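You operate a simulated robot arm through the tools that you are given. There is no shell and no other tool.

The job below is to be done with a simulated two-armed robot. You get a single attempt, and the scene is never put back.

JOB
Load the full tie pack and tie up the black cord.
Fine: the empty pack goes on the trolley top; lock the latch; free the cord and leave it in the cradle.

The check looks at the end state, three seconds after you hand in, the way a careful person would. Anything else that was tipped, shoved, dropped, spilled or broken makes it a failure.

ROBOT AND FRAMES
Two 7-joint arms with two-finger parallel grippers on one trunk that stands fixed in place. Base frame: the origin is at the foot of the trunk, x ahead of it, y to its left, z up. Units: mm, degrees, N and s.
The left shoulder is at [30, 119, 960], the right one opposite. With the tool pointing down near the work surface each hand reaches from about 160 to 500 mm from the base axis, measured 20 degrees to its own side. Payload 3.43 kg a hand.
The TCP of each hand is the grasp point between the finger pads, 30 mm short of the fingertips. In the tool frame z runs along the fingers and y along their closing line. The gripper opens to 94 mm. The fingers are 28 mm wide and 10 mm thick; the gripper's body (50 by 96 mm) begins 55 mm behind the TCP.
Orientation is that of the tool frame in the base frame, as [roll, pitch, yaw] about the fixed x, y, z axes, in that order (R = Rz(yaw) Ry(pitch) Rx(roll)). With the fingers straight down and closing along the base's y, the tool's x points along the base's -x, its y along +y and its z along -z.

CONTROLS
- The arms move only by the tool apply_moves. It takes "left_commands", "right_commands" or both (then of equal length, played together; a hand with none holds still); each is a list of rows, each an object (a shift or turn left out is 0, a gripper value left out holds the last) with "translation": the shift along the base's x, y, z in mm, a list of three; "delta_rot": the turn, a rotation vector about the base's x, y, z in degrees, a list of three; "fingers": the finger opening in mm, from 0 to 94. In form: [{"translation": [tx, ty, tz], "delta_rot": [rx, ry, rz], "fingers": fingers}, ...]. A call has 1 to 20 rows; each row is the pose to reach, as a shift and turn from the pose commanded when the call began. A row lasts 0.2 s, in which the tool goes at most 50 mm and 8.6 degrees; a call with a longer step from one row to the next is refused whole, and so is a gripper value outside its range. Where a pose cannot be reached the arm comes as near as it can. A force on the tool above 40 N (or 10 N above the force at the start of the call, whichever is more), or a blocked arm, ends the call early, and 0.2 s more pass. Each finger travels about 72 mm/s and halts on what it meets, pressing with about 37 N; the grip force reading is that of the motor and also rises with nothing between the fingers. The clock runs only during rows and for 0.2 s after the last one: add rows that repeat a pose to give the fingers time. It gives the time, the measured TCP pose, the force on the tool (base axes), the opening and the grip force at its end, in the units of the frame above (readings bear some noise), with the torque about the TCP (base axes, N m) and any sound that the robot's microphone picked up.
- Cameras (640 x 400 px; columns grow to the right, rows downward): "scene" is now at [35.2, -7.7, 1659.7]; the picture's right is [-0.16, -0.99, 0.00], its down [-0.87, 0.14, -0.47] and it looks along [0.46, -0.07, -0.88] (base axes); focal length 356 px, centre (320, 200). "left" rides on the left gripper at [76, -14, -103] in its tool frame; the picture's right is [0.18, 0.98, 0.00], its down [-0.75, 0.14, -0.64] and it looks along [-0.63, 0.12, 0.77] (tool axes); focal length 243 px, centre (320, 200). "right" rides on the right gripper at [76, 14, -103] in its tool frame; the picture's right is [-0.18, 0.98, 0.00], its down [-0.75, -0.14, -0.64] and it looks along [-0.63, -0.12, 0.77] (tool axes); focal length 243 px, centre (320, 200).
- camera(camera): a new picture of that camera. No time passes.
- move_column(by): slides the trunk up (or, below 0, down) by that many mm; the arms and the scene camera ride with it, the base frame stays. It gives what a move gives, with no picture.
- pan_tilt(pan, tilt): turns the head with the scene camera to pan (to the left, within 143 degrees either way) and tilt (down, from -29 to 69), counted from straight ahead of the robot. It gives what a move gives.
- pixel_to_xyz(camera, pixels): for up to 12 pixels [column, row] of the newest picture of that camera ("zoom" is the newest enlarged one), the place [x, y, z] in the base frame of the surface seen there, good to about 3 mm, but the place of the scene camera against the robot may be out by one fixed shift of up to 12 mm in any direction. No time passes.
- enlarge(camera, box): a new picture of the part [left, top, right, bottom] of that camera's present view, enlarged. No time passes.
- sign_off(): hands the job in; it is judged then, once.

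Open the grippers and draw the arms clear of the work before you hand the job in, unless the task says otherwise.

The tools are called after "Request:" as name(argument=value, ...) on one line, values as JSON. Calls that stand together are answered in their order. apply_moves: Moves the arms, as the interface text tells. Its arguments: {"type":"object","properties":{"left_commands":{"type":"array","items":{"type":"object","properties":{"translation":{"type":"array","items":{"type":"number"}},"delta_rot":{"type":"array","items":{"type":"number"}},"fingers":{"type":"number"}}}},"right_commands":{"type":"array","items":{"type":"object","properties":{"translation":{"type":"array","items":{"type":"number"}},"delta_rot":{"type":"array","items":{"type":"number"}},"fingers":{"type":"number"}}}}},"required":[]} The other tools are called the same way: move_column (by) slides the trunk up or down; pan_tilt (pan, tilt) turns the head that bears the scene camera; camera (camera) takes a picture; pixel_to_xyz (camera, pixels) gives the place of the surface under pixels of a picture; enlarge (camera, box) takes an enlarged picture of a part of a camera's view; sign_off () hands the job in.

At the start:

```text
time: 0.0
left_eef_pos: [488.4, 15.3, 1123.1]
left_tcp_rot: [-179.9, 0.0, 180.0]
left_force: [0.9, -0.6, 0.0]
left_moment: [0.05, -0.02, 0.01]
left_width: 94.1
left_gripper_force: 0.0
right_eef_pos: [453.3, -400.2, 1064.5]
right_tcp_rot: [180.0, -0.1, 180.0]
right_force: [0.0, -0.4, 0.6]
right_moment: [-0.01, 0.01, 0.02]
right_width: 94.0
right_gripper_force: 0.1
trunk travel left (down, up): [-225.0, 185.0]
head pan, tilt: [-9.0, 62.0]
```

scene: 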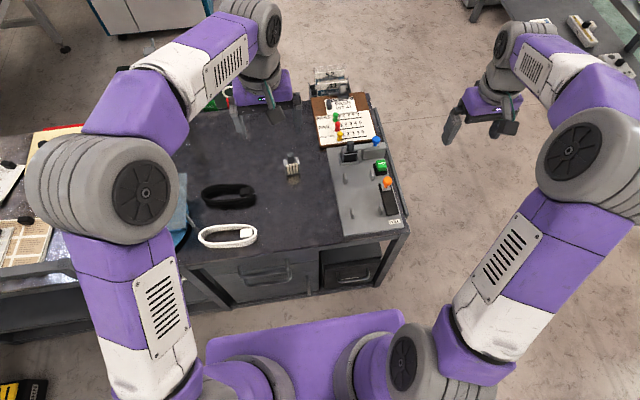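
right: 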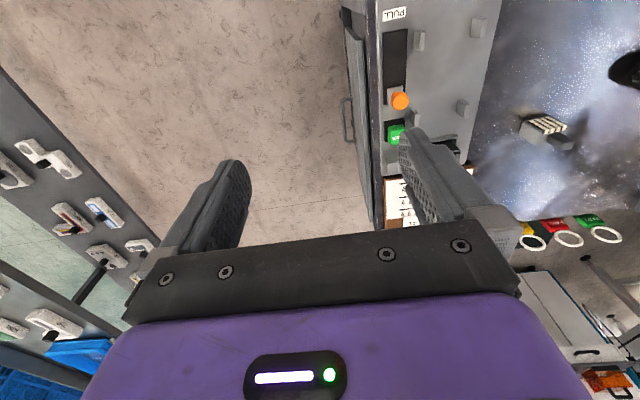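
left: 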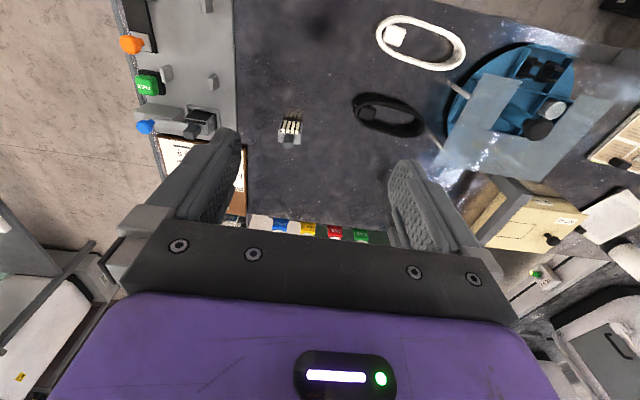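

The first pictures show a trolley with a machine (blue, green and orange knobs) at about (380,170), a card at (345,120), a pack at (291,165), and black and white cords at (229,195) and (228,235). I enlarge these areas to read them.

Request:
enlarge(camera="scene", box=[300, 60, 420, 150])

Request:
enlarge(camera="scene", box=[310, 130, 430, 240])

Request:
enlarge(camera="left", box=[100, 0, 320, 240])

Request:
enlarge(camera="right", box=[360, 0, 600, 240])

```text
4.44 times, centred on (360, 105) of scene
```

zoom: 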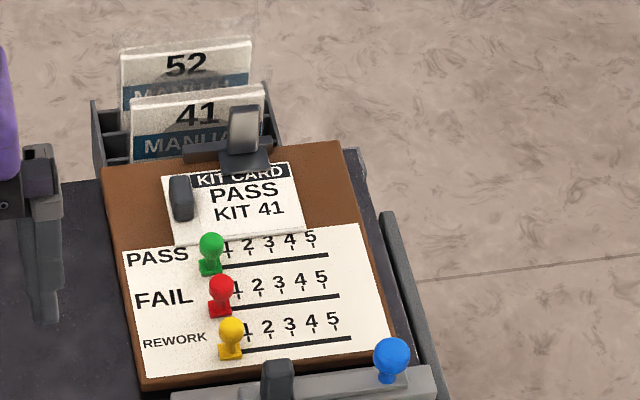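

```text
3.64 times, centred on (370, 185) of scene
```

zoom: 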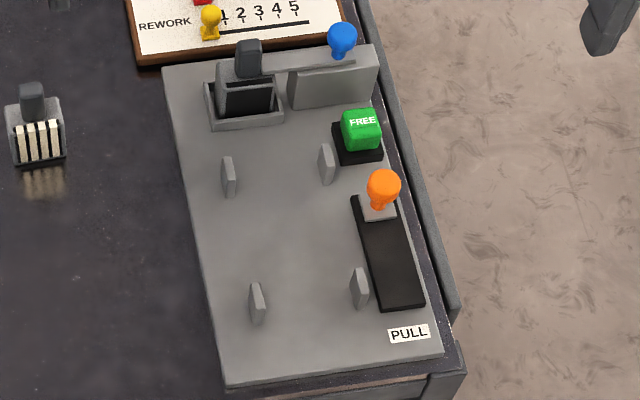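

```text
1.67 times, centred on (210, 120) of left
```

zoom: 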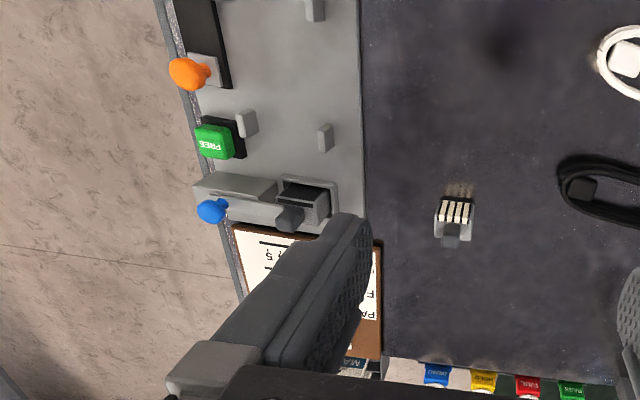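

```text
1.67 times, centred on (480, 120) of right
```

zoom: 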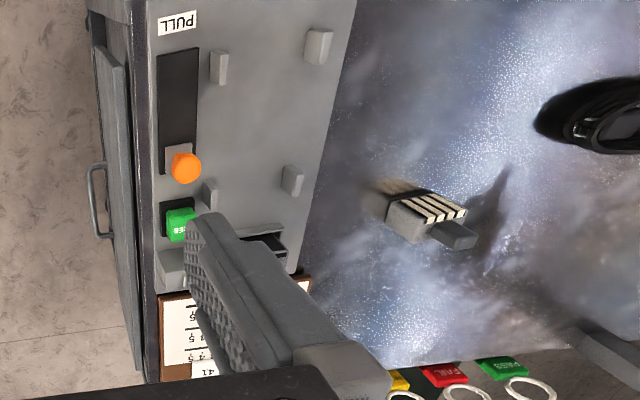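

The machine has a pack slot with a tabbed pack in it, a blue latch knob, a green FREE button, an orange slide with a PULL label, and a four-post cradle. I measure the key points with the left and scene cameras, so the two can be compared.

Request:
pixel_to_xyz(camera="left", pixels=[[130, 44], [147, 82], [146, 127], [194, 130], [204, 115], [290, 126], [288, 141], [212, 80], [167, 72], [388, 112], [420, 40], [260, 170]])

Request:
pixel_to_xyz(camera="scene", pixels=[[387, 181], [381, 167], [376, 140], [350, 150], [291, 160], [229, 195], [228, 235], [355, 180], [360, 212], [388, 208], [378, 174], [300, 200]])

```text
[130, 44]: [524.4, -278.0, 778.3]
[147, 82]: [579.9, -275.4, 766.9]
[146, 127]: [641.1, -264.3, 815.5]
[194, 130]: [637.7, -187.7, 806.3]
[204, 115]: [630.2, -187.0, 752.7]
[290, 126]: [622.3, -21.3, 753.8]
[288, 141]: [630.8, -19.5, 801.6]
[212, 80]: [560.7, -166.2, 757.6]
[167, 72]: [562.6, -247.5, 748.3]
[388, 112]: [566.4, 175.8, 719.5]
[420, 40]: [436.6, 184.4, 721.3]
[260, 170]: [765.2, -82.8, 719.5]
```

```text
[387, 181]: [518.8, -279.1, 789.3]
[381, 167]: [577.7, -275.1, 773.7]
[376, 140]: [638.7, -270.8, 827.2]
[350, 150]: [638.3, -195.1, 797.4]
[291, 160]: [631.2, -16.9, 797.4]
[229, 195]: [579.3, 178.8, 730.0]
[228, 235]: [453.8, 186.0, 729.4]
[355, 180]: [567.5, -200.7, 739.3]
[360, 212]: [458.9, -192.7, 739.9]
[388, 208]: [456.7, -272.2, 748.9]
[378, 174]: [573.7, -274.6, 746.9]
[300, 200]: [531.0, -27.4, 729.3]
```

The scene camera reads about 10 mm high compared with the left hand camera; the trolley top is at about z 720. I draw the left hand back and to the left to clear the view.

Request:
apply_moves(left_commands=[{"translation": [-20, 40, 0]}, {"translation": [-45, 75, 0]}, {"translation": [-70, 110, 0]}, {"translation": [-95, 145, 0]}, {"translation": [-120, 180, 0]}, {"translation": [-140, 220, 0]}, {"translation": [-150, 260, 0]}])

Request:
camera(camera="scene")

Request:
camera(camera="left")

```text
time: 1.6
left_eef_pos: [338.6, 279.7, 1120.8]
left_tcp_rot: [-180.0, 0.0, -180.0]
left_force: [1.1, 0.4, -0.3]
left_moment: [-0.03, 0.03, -0.02]
left_width: 94.0
left_gripper_force: 0.1
right_eef_pos: [453.6, -398.1, 1065.1]
right_tcp_rot: [-180.0, 0.1, -180.0]
right_force: [-0.7, -0.5, 0.3]
right_moment: [0.05, -0.01, -0.02]
right_width: 93.9
right_gripper_force: 0.1
trunk travel left (down, up): [-225.0, 185.0]
head pan, tilt: [-9.0, 62.0]
```

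```text
taken
```

scene: 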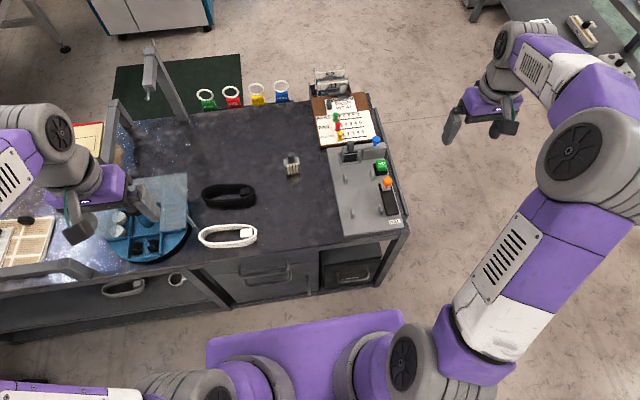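

```text
taken
```

left: 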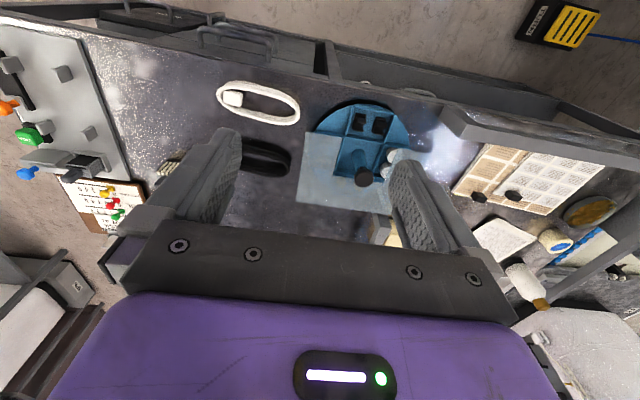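

The view is clearer now. I enlarge the cords, the pack and the machine in the scene view.

Request:
enlarge(camera="scene", box=[190, 170, 270, 260])

Request:
enlarge(camera="scene", box=[330, 130, 400, 190])

Request:
enlarge(camera="scene", box=[270, 140, 320, 190])

Request:
enlarge(camera="left", box=[0, 40, 160, 240])

Request:
enlarge(camera="left", box=[200, 70, 320, 190])

```text
4.44 times, centred on (230, 215) of scene
```

zoom: 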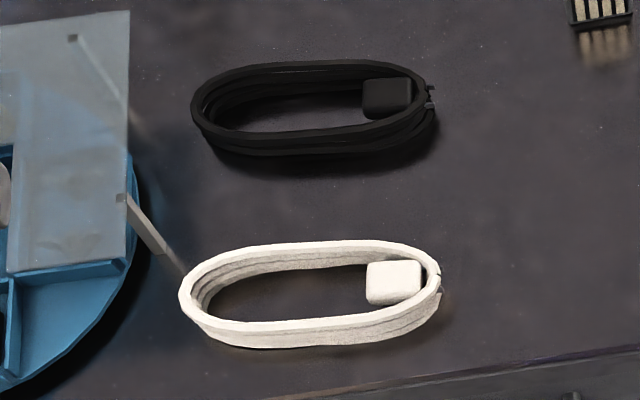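

```text
6.67 times, centred on (365, 160) of scene
```

zoom: 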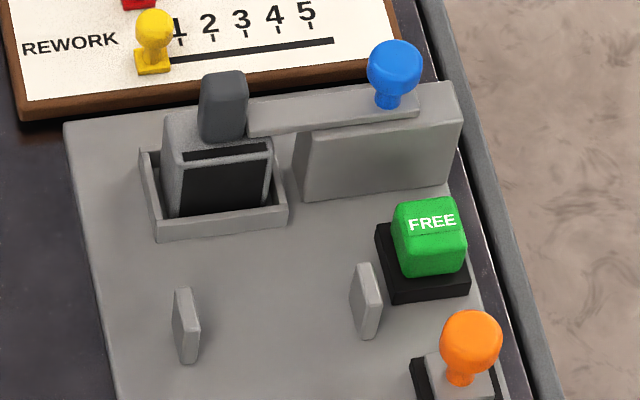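

```text
8.00 times, centred on (295, 165) of scene
```

zoom: 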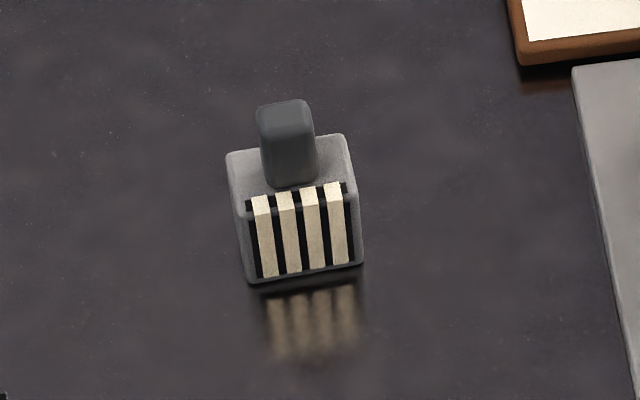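

```text
2.00 times, centred on (80, 140) of left
```

zoom: 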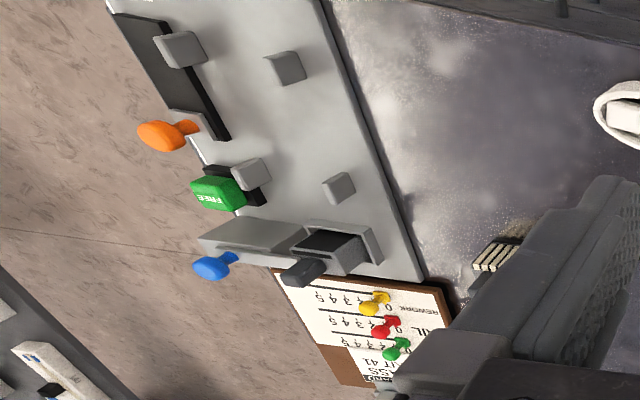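

```text
3.33 times, centred on (260, 130) of left
```

zoom: 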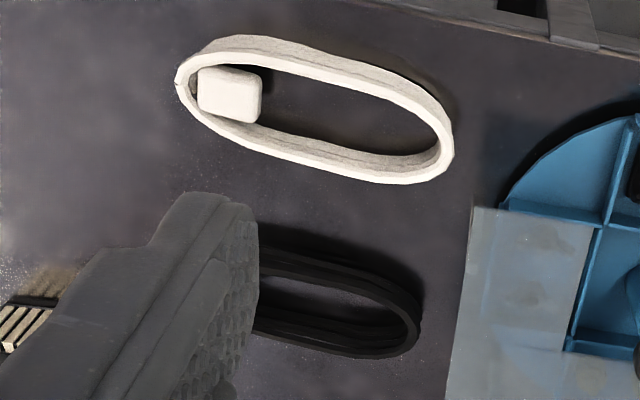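

The pack in the slot has an empty black window facing the robot, and the full one on the trolley shows its white ties. I test the right arm's reach high over the machine and get a closer picture.

Request:
apply_moves(right_commands=[{"translation": [0, 30, 0]}, {"translation": [10, 60, 0]}, {"translation": [20, 90, -10]}, {"translation": [30, 120, -20]}, {"translation": [40, 130, -40]}, {"translation": [50, 130, -60]}])

Request:
camera(camera="right")

```text
time: 3.0
left_eef_pos: [339.9, 280.2, 1121.0]
left_tcp_rot: [179.9, 0.0, -179.9]
left_force: [-0.4, 0.3, 0.5]
left_moment: [0.0, 0.02, -0.01]
left_width: 94.0
left_gripper_force: 0.0
right_eef_pos: [500.0, -267.3, 1004.0]
right_tcp_rot: [179.9, 0.0, -180.0]
right_force: [0.0, 0.3, 0.5]
right_moment: [0.0, 0.02, -0.02]
right_width: 94.0
right_gripper_force: 0.1
trunk travel left (down, up): [-225.0, 185.0]
head pan, tilt: [-9.0, 62.0]
```

```text
taken
```

right: 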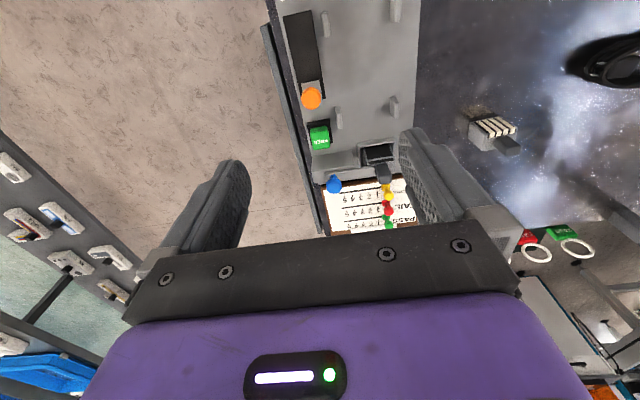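

At tool-down the hand reached (500,-267,1004) exactly. Next I tilt the tool 40° forward and push out towards the machine, staying high, to learn how far it reaches.

Request:
apply_moves(right_commands=[{"translation": [10, 0, 0], "delta_rot": [0, -8, 0]}, {"translation": [20, 0, -10], "delta_rot": [0, -16, 0]}, {"translation": [40, 0, -20], "delta_rot": [0, -24, 0]}, {"translation": [60, 0, -30], "delta_rot": [0, -32, 0]}, {"translation": [80, 0, -40], "delta_rot": [0, -40, 0]}, {"translation": [100, 0, -60], "delta_rot": [0, -40, 0]}, {"translation": [110, 0, -80], "delta_rot": [0, -40, 0]}])

Request:
camera(camera="right")

Request:
camera(camera="scene")

```text
time: 4.6
left_eef_pos: [340.3, 280.2, 1120.8]
left_tcp_rot: [-180.0, 0.0, 179.9]
left_force: [0.0, -0.3, 0.3]
left_moment: [-0.02, 0.02, -0.01]
left_width: 93.8
left_gripper_force: 0.0
right_eef_pos: [613.3, -269.3, 924.4]
right_tcp_rot: [180.0, 40.1, 179.9]
right_force: [-1.3, -0.1, -0.2]
right_moment: [0.03, 0.0, -0.02]
right_width: 93.9
right_gripper_force: 0.0
trunk travel left (down, up): [-225.0, 185.0]
head pan, tilt: [-9.0, 62.0]
```

```text
taken
```

right: 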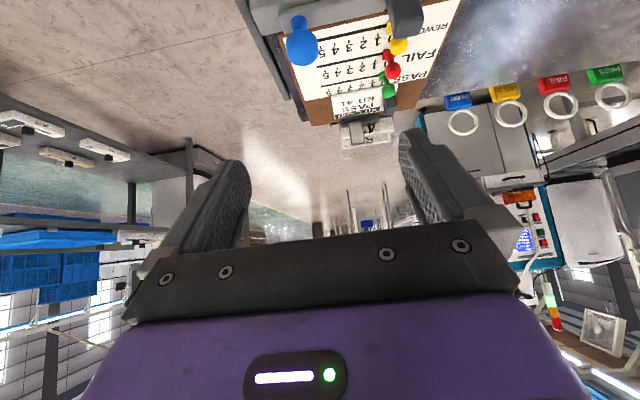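

```text
taken
```

scene: 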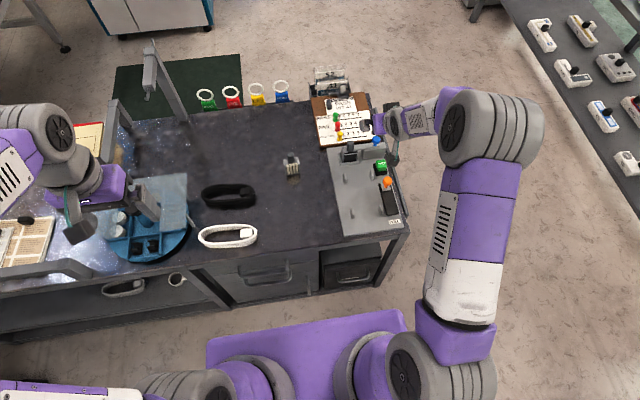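

Reach with tilt is fine. I test whether a vertical tool reaches (640,-269,924).

Request:
apply_moves(right_commands=[{"translation": [0, 0, 0], "delta_rot": [0, 8, 0]}, {"translation": [5, 0, 0], "delta_rot": [0, 16, 0]}, {"translation": [10, 0, 0], "delta_rot": [0, 24, 0]}, {"translation": [20, 0, 0], "delta_rot": [0, 32, 0]}, {"translation": [30, 0, 0], "delta_rot": [0, 40, 0]}, {"translation": [30, 0, 0], "delta_rot": [0, 40, 0]}])

Request:
camera(camera="right")

```text
time: 6.0
left_eef_pos: [339.3, 279.4, 1120.6]
left_tcp_rot: [179.9, 0.1, 179.9]
left_force: [-0.4, 0.1, 0.1]
left_moment: [0.0, 0.0, -0.02]
left_width: 93.8
left_gripper_force: 0.1
right_eef_pos: [641.6, -270.2, 925.0]
right_tcp_rot: [-180.0, -0.1, -179.9]
right_force: [0.5, 0.0, -0.4]
right_moment: [-0.04, -0.04, -0.01]
right_width: 93.9
right_gripper_force: 0.1
trunk travel left (down, up): [-225.0, 185.0]
head pan, tilt: [-9.0, 62.0]
```

```text
taken
```

right: 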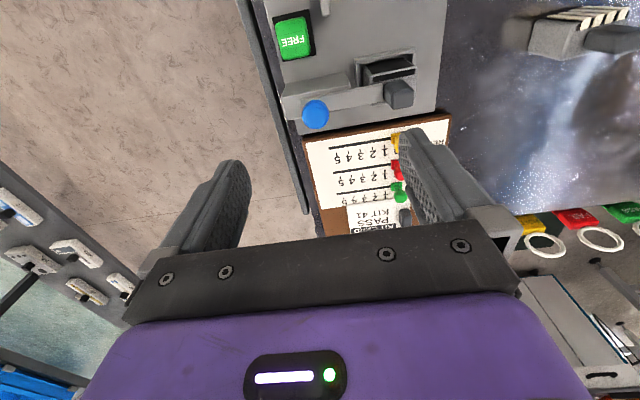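

Vertical works there too. I zoom in on the latch and pocket area around (350,80) and measure it.

Request:
enlarge(camera="right", box=[260, 30, 450, 150])

Request:
pixel_to_xyz(camera="right", pixels=[[315, 113], [337, 101], [330, 84], [375, 96], [384, 92], [400, 92], [390, 83], [376, 68], [294, 38], [410, 78], [355, 92], [300, 108]])

```text
3.33 times, centred on (355, 90) of right
```

zoom: 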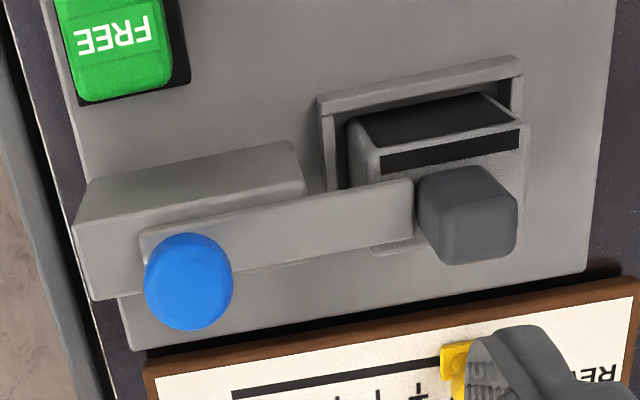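

```text
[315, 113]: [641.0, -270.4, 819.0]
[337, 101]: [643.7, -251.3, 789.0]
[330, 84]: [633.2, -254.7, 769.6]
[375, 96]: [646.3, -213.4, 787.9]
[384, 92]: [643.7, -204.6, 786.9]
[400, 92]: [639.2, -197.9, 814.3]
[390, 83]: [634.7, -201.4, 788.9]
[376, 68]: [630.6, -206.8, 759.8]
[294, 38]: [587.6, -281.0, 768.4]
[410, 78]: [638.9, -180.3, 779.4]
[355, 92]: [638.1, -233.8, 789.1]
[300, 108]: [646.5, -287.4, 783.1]
```

The bar with the blue knob (knob centre ≈ (641,-270,808)) lies over the pack's right shoulder at z≈788, so the latch is closed. I descend on the knob with a 60 mm opening, keeping the fingertips just above the bar.

Request:
apply_moves(right_commands=[{"translation": [0, 0, -20], "fingers": 60}, {"translation": [0, 0, -45], "fingers": 60}, {"translation": [0, 0, -70], "fingers": 60}, {"translation": [0, 0, -90], "fingers": 60}, {"translation": [0, 0, -100], "fingers": 60}, {"translation": [0, 0, -100], "fingers": 60}])

Request:
camera(camera="right")

Request:
enlarge(camera="scene", box=[330, 100, 420, 190])

```text
time: 7.4
left_eef_pos: [338.9, 277.4, 1120.4]
left_tcp_rot: [-180.0, 0.1, -179.9]
left_force: [0.5, 0.5, 0.1]
left_moment: [0.01, -0.04, 0.01]
left_width: 94.1
left_gripper_force: 0.1
right_eef_pos: [641.7, -268.8, 826.0]
right_tcp_rot: [179.9, 0.0, -179.9]
right_force: [0.5, -1.3, -0.2]
right_moment: [-0.01, 0.0, 0.01]
right_width: 59.9
right_gripper_force: 0.2
trunk travel left (down, up): [-225.0, 185.0]
head pan, tilt: [-9.0, 62.0]
```

```text
taken
```

right: 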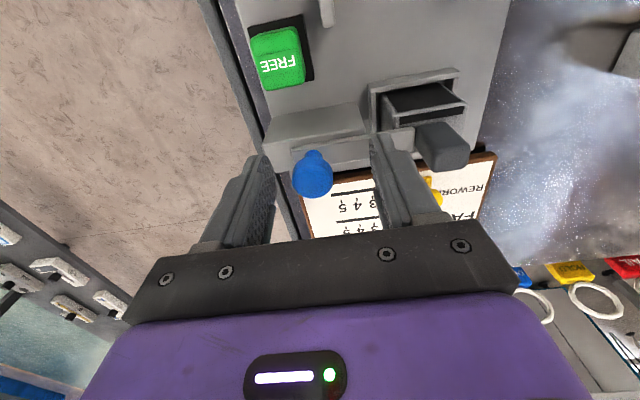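

```text
4.44 times, centred on (375, 145) of scene
```

zoom: 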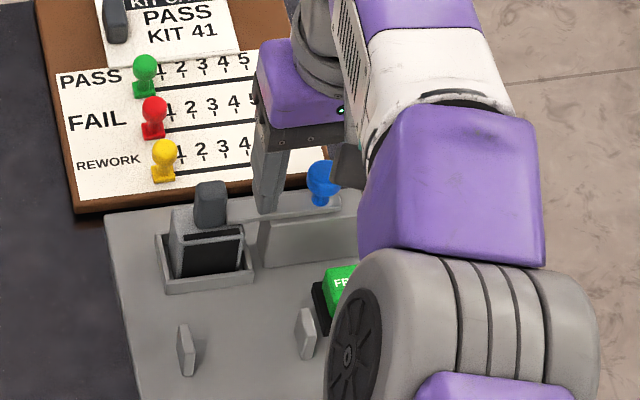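

The blue knob at (312,178) sits between the fingers. I close on it.

Request:
apply_moves(right_commands=[{"translation": [0, 0, -3], "fingers": 40}, {"translation": [0, 0, -3], "fingers": 20}, {"translation": [0, 0, -3], "fingers": 15}, {"translation": [0, 0, -3], "fingers": 15}])

```text
time: 8.4
left_eef_pos: [339.2, 276.3, 1121.9]
left_tcp_rot: [179.9, -0.1, 180.0]
left_force: [0.1, 0.3, -0.8]
left_moment: [0.04, 0.0, -0.01]
left_width: 94.2
left_gripper_force: 0.1
right_eef_pos: [642.0, -271.2, 822.3]
right_tcp_rot: [-179.8, 0.1, 180.0]
right_force: [2.2, -22.2, 2.0]
right_moment: [-0.35, -0.09, -0.11]
right_width: 22.6
right_gripper_force: 44.9
trunk travel left (down, up): [-225.0, 185.0]
head pan, tilt: [-9.0, 62.0]
```

The knob is gripped (22.6 mm). I draw it gently to the right (-y), watching the force.

Request:
apply_moves(right_commands=[{"translation": [0, -5, 0]}, {"translation": [0, -10, 0]}, {"translation": [0, -15, 0]}, {"translation": [0, -20, 0]}])

Request:
enlarge(camera="right", box=[200, 30, 480, 230])

```text
time: 9.4
left_eef_pos: [341.2, 279.1, 1120.3]
left_tcp_rot: [-180.0, -0.1, 180.0]
left_force: [0.2, 0.5, -0.4]
left_moment: [0.0, 0.0, 0.05]
left_width: 93.9
left_gripper_force: 0.1
right_eef_pos: [640.8, -286.9, 823.1]
right_tcp_rot: [179.9, 0.4, -180.0]
right_force: [23.4, 0.1, -1.7]
right_moment: [0.24, -0.39, 0.01]
right_width: 22.5
right_gripper_force: 44.8
right hand out of reach, approached as far as the arm can: row 2, 3, 4
trunk travel left (down, up): [-225.0, 185.0]
head pan, tilt: [-9.0, 62.0]
```

```text
2.00 times, centred on (340, 130) of right
```

zoom: 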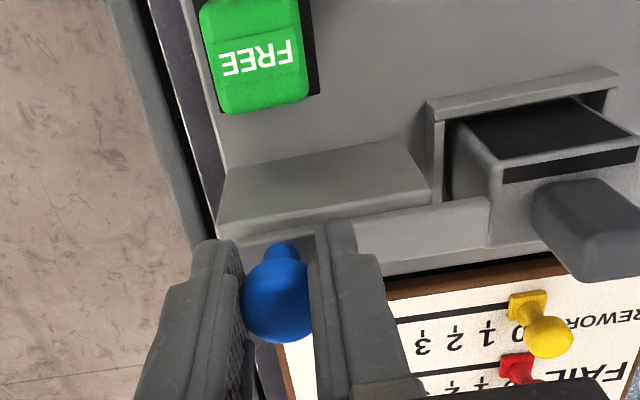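

The bolt slid about 16 mm to the right and then the arm hit its reach limit (x-force 23 N). I tilt the tool forward a little about the knob to gain reach and keep pulling right.

Request:
apply_moves(right_commands=[{"translation": [-2, 0, 2], "delta_rot": [0, -8, 0]}, {"translation": [-4, 0, 4], "delta_rot": [0, -16, 0]}, {"translation": [-4, 0, 4], "delta_rot": [0, -16, 0]}])

```text
time: 10.0
left_eef_pos: [338.7, 279.2, 1121.3]
left_tcp_rot: [180.0, 0.0, -179.9]
left_force: [-0.1, -0.3, -0.8]
left_moment: [0.02, 0.03, 0.01]
left_width: 93.9
left_gripper_force: 0.1
right_eef_pos: [654.5, -291.9, 849.7]
right_tcp_rot: [-179.3, 16.6, 179.7]
right_force: [-4.8, 1.3, 11.9]
right_moment: [-0.04, 0.12, -0.06]
right_width: 14.4
right_gripper_force: 0.1
trunk travel left (down, up): [-225.0, 185.0]
head pan, tilt: [-9.0, 62.0]
stopped in row 2 (right hand): the force on the tool passed its limit at 47 N (the readings are from after the stop); the commanded pose is now the measured one
```

The fingers slipped up off the ball (z 850, width 14). I look at how the latch stands.

Request:
camera(camera="right")

Request:
enlarge(camera="scene", box=[330, 100, 420, 190])

```text
taken
```

right: 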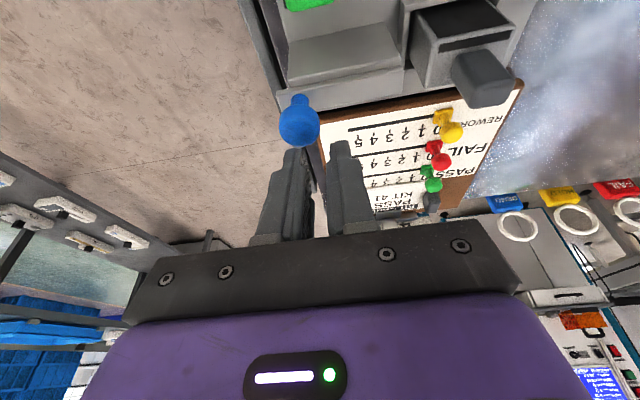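

```text
4.44 times, centred on (375, 145) of scene
```

zoom: 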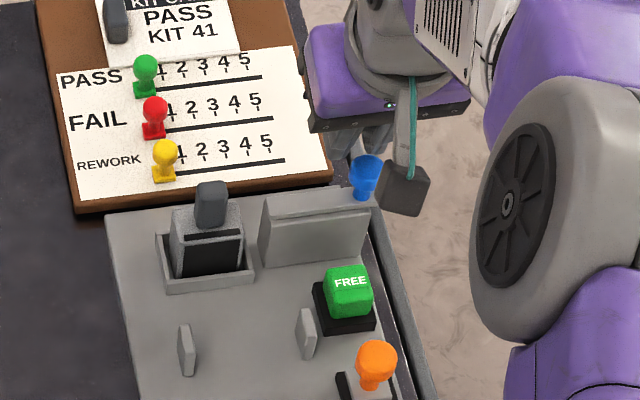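

The bar now ends at about (272,205) in the zoom, clear of the pack's right edge at (243,230). I verify by measuring.

Request:
enlarge(camera="right", box=[260, 0, 540, 180])

Request:
pixel_to_xyz(camera="right", pixels=[[300, 112], [406, 75], [402, 90], [330, 92], [420, 60], [440, 80], [485, 75], [480, 55], [465, 90], [500, 65], [455, 80], [425, 85]])

```text
2.22 times, centred on (400, 90) of right
```

zoom: 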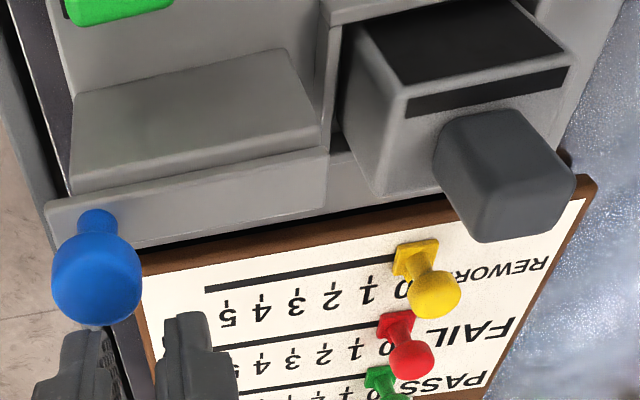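

```text
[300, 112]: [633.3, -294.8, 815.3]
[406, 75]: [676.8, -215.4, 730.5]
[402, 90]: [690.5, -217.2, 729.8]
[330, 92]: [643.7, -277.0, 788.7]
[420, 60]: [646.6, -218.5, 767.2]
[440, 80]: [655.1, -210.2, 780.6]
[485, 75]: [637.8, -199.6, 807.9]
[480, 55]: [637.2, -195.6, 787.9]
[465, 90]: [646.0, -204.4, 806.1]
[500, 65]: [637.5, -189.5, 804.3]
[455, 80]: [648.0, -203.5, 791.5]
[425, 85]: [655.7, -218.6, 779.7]
```

The bar ends near y≈-233 and the pack's edge is at -218.5, so the pack is free. I rise, go vertical and hover over the pack's handle.

Request:
apply_moves(right_commands=[{"translation": [-5, 20, 30], "delta_rot": [0, 8, 0], "fingers": 30}, {"translation": [-15, 60, 50], "delta_rot": [0, 16.6, 0], "fingers": 45}, {"translation": [-20, 97, 50], "delta_rot": [0, 16.6, 0], "fingers": 45}, {"translation": [-20, 97, 50], "delta_rot": [0, 16.6, 0], "fingers": 45}])

Request:
camera(camera="right")

Request:
enlarge(camera="right", box=[220, 20, 420, 180])

```text
time: 11.0
left_eef_pos: [339.8, 279.1, 1121.2]
left_tcp_rot: [-180.0, 0.0, -179.9]
left_force: [-0.5, -0.3, -1.0]
left_moment: [0.01, -0.03, -0.02]
left_width: 94.3
left_gripper_force: 0.1
right_eef_pos: [636.5, -195.7, 897.6]
right_tcp_rot: [-179.3, -0.2, 179.8]
right_force: [-0.7, 0.5, 0.0]
right_moment: [0.03, -0.03, -0.01]
right_width: 44.9
right_gripper_force: 0.2
trunk travel left (down, up): [-225.0, 185.0]
head pan, tilt: [-9.0, 62.0]
```

```text
taken
```

right: 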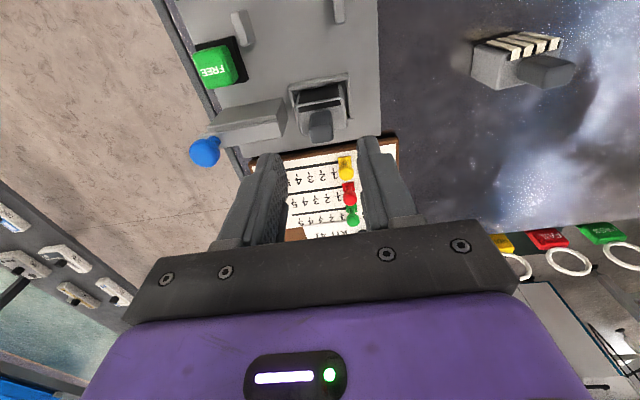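

```text
2.50 times, centred on (320, 100) of right
```

zoom: 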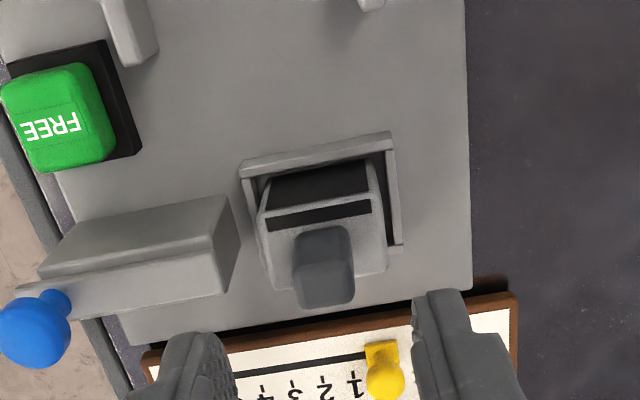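

I measure handle, pack-body and pocket points from this close view to get exact positions and yaw.

Request:
pixel_to_xyz(camera="zoom", pixels=[[305, 285], [345, 282], [303, 240], [345, 235], [268, 225], [371, 206], [385, 265], [245, 168], [390, 140], [400, 240], [325, 232], [325, 285]])

Request:
pixel_to_xyz(camera="right", pixels=[[500, 45], [545, 38], [530, 72], [568, 72], [475, 60], [510, 85], [205, 150], [346, 132], [376, 132], [300, 90]])

```text
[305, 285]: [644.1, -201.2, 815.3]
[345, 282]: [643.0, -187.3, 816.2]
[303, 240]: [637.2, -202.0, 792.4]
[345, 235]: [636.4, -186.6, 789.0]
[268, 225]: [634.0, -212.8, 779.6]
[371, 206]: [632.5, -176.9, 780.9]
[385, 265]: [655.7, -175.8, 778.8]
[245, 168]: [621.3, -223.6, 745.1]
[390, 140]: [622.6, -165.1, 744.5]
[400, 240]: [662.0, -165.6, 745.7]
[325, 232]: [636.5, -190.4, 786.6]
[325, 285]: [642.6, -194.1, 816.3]
```

```text
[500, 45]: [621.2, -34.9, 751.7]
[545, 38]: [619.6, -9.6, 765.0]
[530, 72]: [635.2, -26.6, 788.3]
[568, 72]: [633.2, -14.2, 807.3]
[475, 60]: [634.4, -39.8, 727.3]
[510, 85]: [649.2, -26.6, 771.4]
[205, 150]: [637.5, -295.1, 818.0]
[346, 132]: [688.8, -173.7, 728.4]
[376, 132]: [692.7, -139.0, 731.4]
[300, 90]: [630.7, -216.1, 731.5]
```

Pocket and pack are aligned with the base axes; the handle is centred at about (644,-194.5), z 780–816. I descend with a 45 mm opening to straddle the handle and grip it.

Request:
apply_moves(right_commands=[{"translation": [9, 0.5, -20], "delta_rot": [0.7, 0, 0], "fingers": 42}, {"translation": [9, 0.5, -45], "delta_rot": [0.7, 0, 0], "fingers": 42}, {"translation": [9, 0.5, -70], "delta_rot": [0.7, 0, 0], "fingers": 42}, {"translation": [9, 0.5, -83], "delta_rot": [0.7, 0, 0], "fingers": 42}, {"translation": [9, 0.5, -83], "delta_rot": [0.7, 0, 0], "fingers": 42}])

Request:
enlarge(camera="right", box=[200, 60, 440, 240])

```text
time: 12.2
left_eef_pos: [339.3, 280.0, 1120.1]
left_tcp_rot: [180.0, 0.1, -180.0]
left_force: [-0.5, 0.1, 1.2]
left_moment: [-0.02, -0.02, -0.03]
left_width: 94.0
left_gripper_force: 0.1
right_eef_pos: [645.1, -194.1, 813.5]
right_tcp_rot: [-180.0, -0.1, 179.9]
right_force: [-0.2, 0.0, -0.2]
right_moment: [0.04, -0.01, 0.01]
right_width: 41.7
right_gripper_force: 0.0
trunk travel left (down, up): [-225.0, 185.0]
head pan, tilt: [-9.0, 62.0]
```

```text
2.22 times, centred on (320, 150) of right
```

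zoom: 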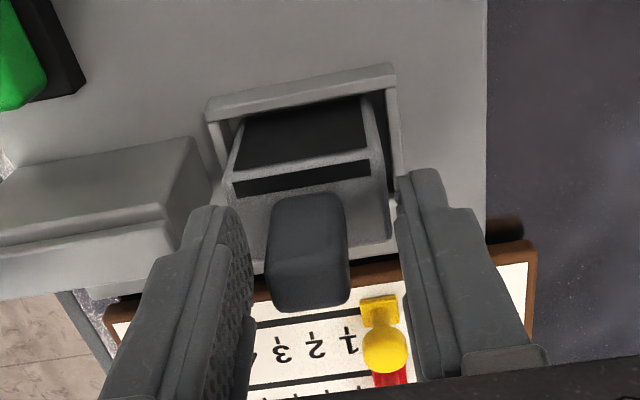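

The handle sits between the pads. I close on it.

Request:
apply_moves(right_commands=[{"fingers": 30}, {"fingers": 18}, {"fingers": 10}, {"fingers": 10}])

Request:
enlarge(camera="right", box=[200, 60, 440, 240])

```text
time: 13.2
left_eef_pos: [339.6, 279.0, 1120.2]
left_tcp_rot: [-179.9, 0.0, -180.0]
left_force: [-0.1, 0.5, 0.0]
left_moment: [0.0, 0.0, 0.02]
left_width: 94.1
left_gripper_force: 0.1
right_eef_pos: [645.1, -194.3, 813.7]
right_tcp_rot: [180.0, -0.2, 179.9]
right_force: [-0.4, -0.2, -0.5]
right_moment: [0.01, -0.02, -0.01]
right_width: 19.2
right_gripper_force: 36.6
trunk travel left (down, up): [-225.0, 185.0]
head pan, tilt: [-9.0, 62.0]
```

```text
2.22 times, centred on (320, 150) of right
```

zoom: 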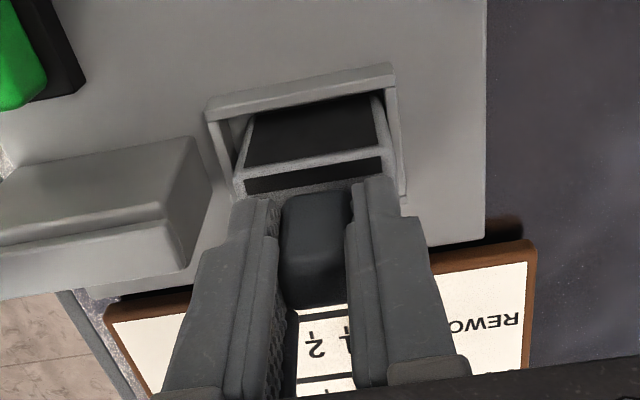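

Grip of 19.2 mm with near-zero side force, so it is well centred at (645,-194.2,813.6). I lift straight up.

Request:
apply_moves(right_commands=[{"translation": [0, 0, 4]}, {"translation": [0, 0, 10]}, {"translation": [0, 0, 20]}, {"translation": [0, 0, 35]}, {"translation": [0, 0, 55]}, {"translation": [0, 0, 70]}, {"translation": [0, 0, 70]}])

Request:
camera(camera="right")

Request:
enlarge(camera="scene", box=[270, 100, 420, 200])

```text
time: 14.8
left_eef_pos: [338.5, 278.5, 1122.0]
left_tcp_rot: [-180.0, -0.2, 179.9]
left_force: [0.5, -0.6, -0.2]
left_moment: [0.02, 0.0, 0.01]
left_width: 94.1
left_gripper_force: 0.0
right_eef_pos: [645.5, -196.6, 885.1]
right_tcp_rot: [-180.0, -0.1, 179.9]
right_force: [0.3, 0.0, -1.7]
right_moment: [-0.01, 0.01, -0.02]
right_width: 19.3
right_gripper_force: 36.7
trunk travel left (down, up): [-225.0, 185.0]
head pan, tilt: [-9.0, 62.0]
```

```text
taken
```

right: 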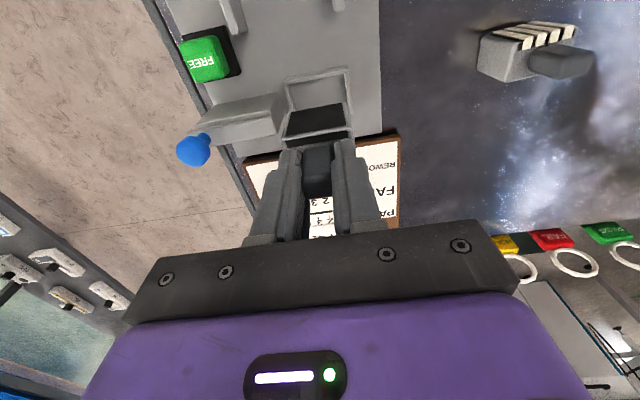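

```text
4.00 times, centred on (345, 150) of scene
```

zoom: 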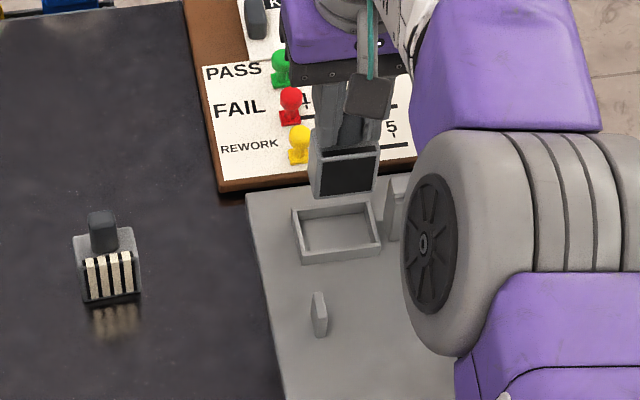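

The empty pack is out; its pocket floor is now visible at (318,90). I measure the pocket's floor and walls and the trolley top from this view.

Request:
enlarge(camera="right", box=[240, 50, 400, 150])

Request:
pixel_to_xyz(camera="right", pixels=[[310, 92], [330, 86], [320, 96], [287, 84], [345, 71], [350, 110], [420, 60], [430, 100], [240, 20], [292, 95], [343, 88], [318, 79]])

```text
4.00 times, centred on (320, 100) of right
```

zoom: 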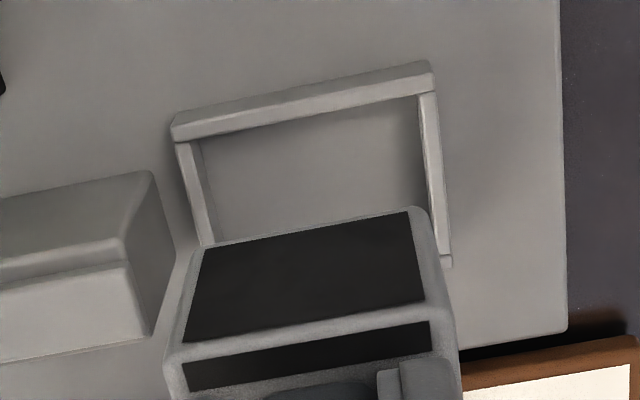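

```text
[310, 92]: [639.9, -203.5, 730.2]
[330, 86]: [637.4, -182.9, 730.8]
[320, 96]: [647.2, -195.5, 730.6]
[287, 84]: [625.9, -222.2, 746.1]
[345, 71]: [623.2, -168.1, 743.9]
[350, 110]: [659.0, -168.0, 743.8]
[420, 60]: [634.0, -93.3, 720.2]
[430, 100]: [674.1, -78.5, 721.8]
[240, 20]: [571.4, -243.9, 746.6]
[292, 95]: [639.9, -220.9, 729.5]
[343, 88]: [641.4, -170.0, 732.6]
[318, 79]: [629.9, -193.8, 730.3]
```

The floor is at z 730.5 and the trolley top at 720.5, so the hand should let go at about 804. I carry the empty pack to the open spot at (520,-50), clear of everything.

Request:
apply_moves(right_commands=[{"translation": [-15, 15, 5]}, {"translation": [-38, 43, 5]}, {"translation": [-62, 72, 5]}, {"translation": [-88, 102, 5]}, {"translation": [-110, 128, 0]}, {"translation": [-125, 145, -10]}, {"translation": [-125, 145, -30]}, {"translation": [-125, 145, -50]}, {"translation": [-125, 145, -65]}, {"translation": [-125, 145, -73]}, {"translation": [-125, 145, -73]}])

Request:
camera(camera="right")

Request:
camera(camera="scene")

```text
time: 17.2
left_eef_pos: [339.4, 279.2, 1120.8]
left_tcp_rot: [-180.0, -0.1, 180.0]
left_force: [-0.1, -0.5, 0.2]
left_moment: [0.02, 0.0, -0.01]
left_width: 93.9
left_gripper_force: 0.2
right_eef_pos: [518.8, -49.9, 814.3]
right_tcp_rot: [180.0, -0.1, 179.7]
right_force: [-0.2, 0.0, -0.7]
right_moment: [0.04, -0.01, 0.0]
right_width: 19.5
right_gripper_force: 37.0
trunk travel left (down, up): [-225.0, 185.0]
head pan, tilt: [-9.0, 62.0]
```

```text
taken
```

right: 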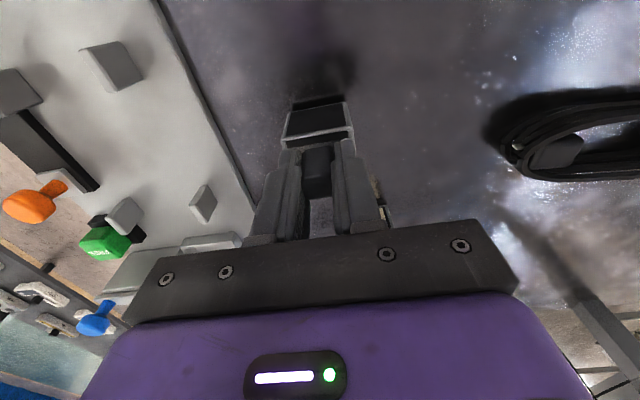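

```text
taken
```

scene: 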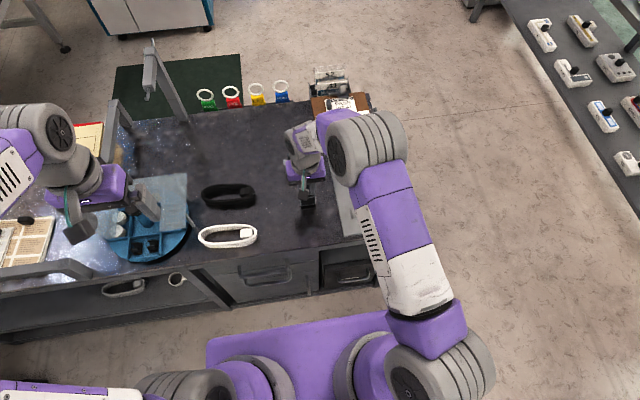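

The pack hangs about 10 mm above the trolley top. I lower it slowly until it touches.

Request:
apply_moves(right_commands=[{"translation": [0, 0, -3]}, {"translation": [0, 0, -6]}, {"translation": [0, 0, -8]}, {"translation": [0, 0, -9]}, {"translation": [0, 0, -9]}])

```text
time: 18.4
left_eef_pos: [339.3, 278.3, 1121.3]
left_tcp_rot: [180.0, 0.0, -180.0]
left_force: [0.2, 0.3, 0.5]
left_moment: [0.0, -0.01, 0.01]
left_width: 94.2
left_gripper_force: 0.1
right_eef_pos: [519.0, -50.3, 803.4]
right_tcp_rot: [-180.0, -0.1, 179.9]
right_force: [-3.1, 0.9, 7.7]
right_moment: [0.0, 0.23, 0.0]
right_width: 19.3
right_gripper_force: 36.8
trunk travel left (down, up): [-225.0, 185.0]
head pan, tilt: [-9.0, 62.0]
```

Contact: 7.7 N upward at z 803.4, as predicted. I open the fingers and rise clear.

Request:
apply_moves(right_commands=[{"translation": [0, 0, 0.5], "fingers": 24}, {"translation": [0, 0, 0.5], "fingers": 34}, {"translation": [0, 0, 0.5], "fingers": 42}, {"translation": [0, 0, 10], "fingers": 42}, {"translation": [0, 0, 30], "fingers": 42}, {"translation": [0, 0, 60], "fingers": 42}, {"translation": [0, 0, 85], "fingers": 42}, {"translation": [0, 0, 85], "fingers": 42}])

Request:
camera(camera="right")

```text
time: 20.2
left_eef_pos: [339.3, 279.1, 1120.2]
left_tcp_rot: [179.9, 0.1, 180.0]
left_force: [-0.5, 0.7, -0.3]
left_moment: [-0.04, 0.0, -0.01]
left_width: 93.9
left_gripper_force: 0.1
right_eef_pos: [519.6, -49.1, 889.9]
right_tcp_rot: [-180.0, -0.1, 179.8]
right_force: [0.2, 0.8, -0.9]
right_moment: [0.0, -0.02, -0.03]
right_width: 42.0
right_gripper_force: 0.1
trunk travel left (down, up): [-225.0, 185.0]
head pan, tilt: [-9.0, 62.0]
```

```text
taken
```

right: 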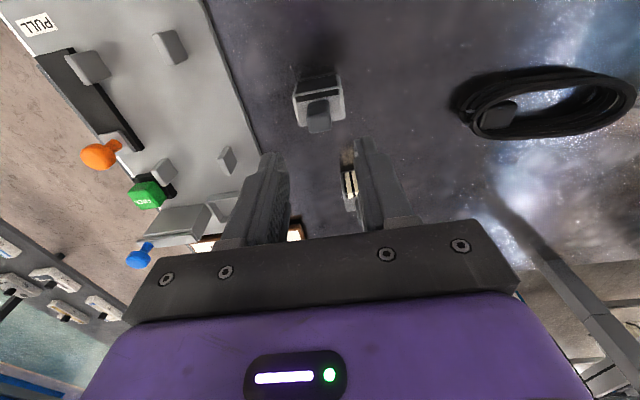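

The empty pack stands upright at (318,100). I move over the full pack near (635,-18).

Request:
apply_moves(right_commands=[{"translation": [25, 5, 5]}, {"translation": [60, 15, 8]}, {"translation": [95, 25, 8]}, {"translation": [112, 30, 8]}, {"translation": [112, 30, 8]}])

Request:
enlarge(camera="right", box=[220, 20, 420, 180])

```text
time: 21.4
left_eef_pos: [338.8, 277.7, 1120.6]
left_tcp_rot: [180.0, 0.1, -180.0]
left_force: [0.1, 0.4, 0.4]
left_moment: [-0.01, -0.02, 0.03]
left_width: 93.9
left_gripper_force: 0.0
right_eef_pos: [630.4, -17.6, 895.8]
right_tcp_rot: [-180.0, -0.2, 179.8]
right_force: [-0.2, 0.0, -0.6]
right_moment: [0.0, -0.01, 0.01]
right_width: 42.1
right_gripper_force: 0.2
trunk travel left (down, up): [-225.0, 185.0]
head pan, tilt: [-9.0, 62.0]
```

```text
2.50 times, centred on (320, 100) of right
```

zoom: 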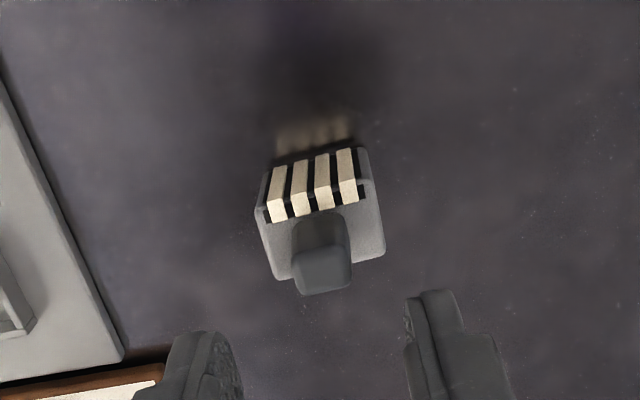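

I measure points along the pack's edges to find its yaw and the handle centre.

Request:
pixel_to_xyz(camera="zoom", pixels=[[266, 212], [362, 188], [276, 275], [380, 255], [298, 280], [345, 275], [322, 285], [300, 240], [343, 230], [322, 262], [340, 265], [303, 262]])

```text
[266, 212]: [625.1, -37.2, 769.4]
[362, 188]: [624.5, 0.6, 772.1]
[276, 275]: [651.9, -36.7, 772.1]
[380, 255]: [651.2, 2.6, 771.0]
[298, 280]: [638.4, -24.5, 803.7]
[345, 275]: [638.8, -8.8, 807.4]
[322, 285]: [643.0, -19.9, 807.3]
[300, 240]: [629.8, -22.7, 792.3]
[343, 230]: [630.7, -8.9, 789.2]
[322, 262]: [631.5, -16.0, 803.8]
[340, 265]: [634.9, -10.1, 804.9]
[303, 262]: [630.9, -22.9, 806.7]
```

Yaw is within about 1–2°, and the handle is centred at about (638,-16.5), top 807. I descend and grip at the same relative height as before (TCP z 804).

Request:
apply_moves(right_commands=[{"translation": [8, 1, -25], "fingers": 42}, {"translation": [8, 1, -50], "fingers": 42}, {"translation": [8, 1, -75], "fingers": 42}, {"translation": [8, 1, -92], "fingers": 42}, {"translation": [8, 1, -92], "fingers": 42}])

Request:
enlarge(camera="right", box=[200, 60, 440, 240])

```text
time: 22.6
left_eef_pos: [338.8, 278.6, 1122.2]
left_tcp_rot: [180.0, 0.0, 179.9]
left_force: [0.1, 0.3, 0.3]
left_moment: [0.02, 0.01, -0.02]
left_width: 94.5
left_gripper_force: 0.0
right_eef_pos: [628.0, -24.6, 804.5]
right_tcp_rot: [-180.0, -0.1, 179.9]
right_force: [0.5, -0.6, 0.0]
right_moment: [0.0, 0.01, -0.02]
right_width: 41.9
right_gripper_force: 0.0
right hand out of reach, approached as far as the arm can: row 1, 2, 3, 4, 5
trunk travel left (down, up): [-225.0, 185.0]
head pan, tilt: [-9.0, 62.0]
```

```text
2.22 times, centred on (320, 150) of right
```

zoom: 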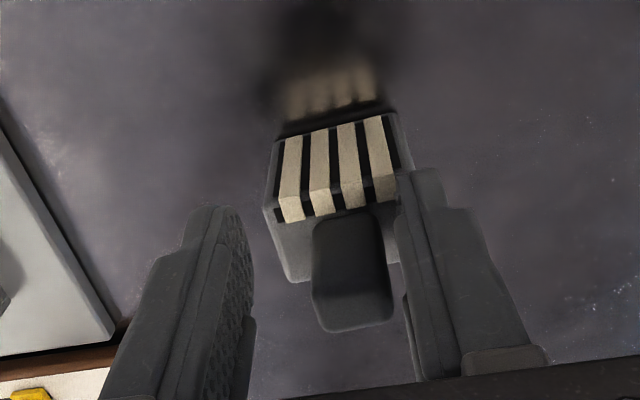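

The arm came up short at (628,-24.6): out of vertical reach there, though touching nothing. I back up, tilt the tool 12° forward for reach and stop 15 mm higher to check.

Request:
apply_moves(right_commands=[{"translation": [-9, -7, 25]}, {"translation": [-9, -5, 55]}, {"translation": [-6, -1, 65], "delta_rot": [0, -6, 0]}, {"translation": [-3, 0, 65], "delta_rot": [0, -12, 0]}, {"translation": [-3, 0, 45], "delta_rot": [0, -12, 0]}, {"translation": [-3, 0, 45], "delta_rot": [0, -12, 0]}])

Request:
enlarge(camera="right", box=[200, 60, 440, 240])

```text
time: 24.0
left_eef_pos: [338.5, 278.6, 1120.8]
left_tcp_rot: [180.0, 0.0, 179.9]
left_force: [0.6, 0.1, -0.4]
left_moment: [0.02, -0.02, -0.03]
left_width: 93.9
left_gripper_force: 0.1
right_eef_pos: [620.5, -24.2, 851.6]
right_tcp_rot: [180.0, 12.0, 179.8]
right_force: [0.0, -0.2, -0.9]
right_moment: [-0.01, 0.01, 0.02]
right_width: 41.9
right_gripper_force: 0.1
trunk travel left (down, up): [-225.0, 185.0]
head pan, tilt: [-9.0, 62.0]
```

```text
2.22 times, centred on (320, 150) of right
```

zoom: 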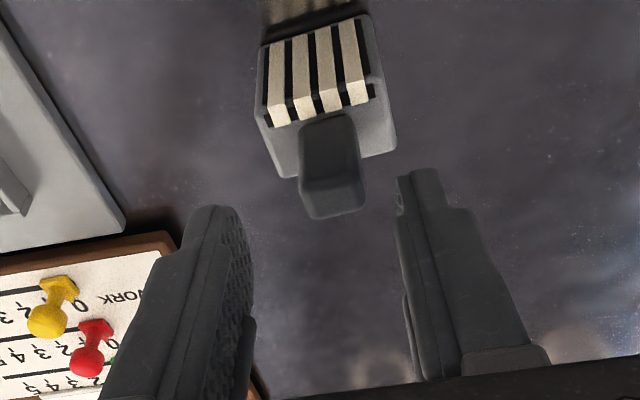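

It is tilted now, at (620.5,-24.2,851.6). I move to (635.5,-16.5) while still above the handle and check reach.

Request:
apply_moves(right_commands=[{"translation": [15, 7.5, 0]}, {"translation": [15, 7.5, -8]}, {"translation": [15, 7.5, -8]}])

Request:
enlarge(camera="right", box=[200, 60, 440, 240])

```text
time: 24.8
left_eef_pos: [340.0, 279.1, 1120.5]
left_tcp_rot: [180.0, 0.0, -179.9]
left_force: [0.5, 0.0, 0.8]
left_moment: [0.02, 0.03, -0.02]
left_width: 93.7
left_gripper_force: 0.1
right_eef_pos: [637.8, -15.8, 843.4]
right_tcp_rot: [-180.0, 11.9, 179.9]
right_force: [0.5, 0.0, -0.2]
right_moment: [-0.03, 0.0, 0.02]
right_width: 42.0
right_gripper_force: 0.0
trunk travel left (down, up): [-225.0, 185.0]
head pan, tilt: [-9.0, 62.0]
```

```text
2.22 times, centred on (320, 150) of right
```

zoom: 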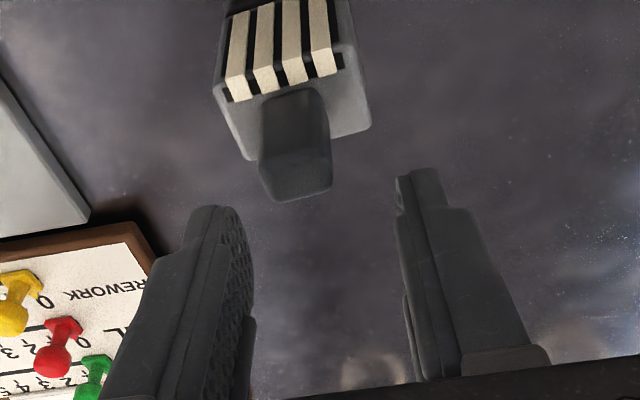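

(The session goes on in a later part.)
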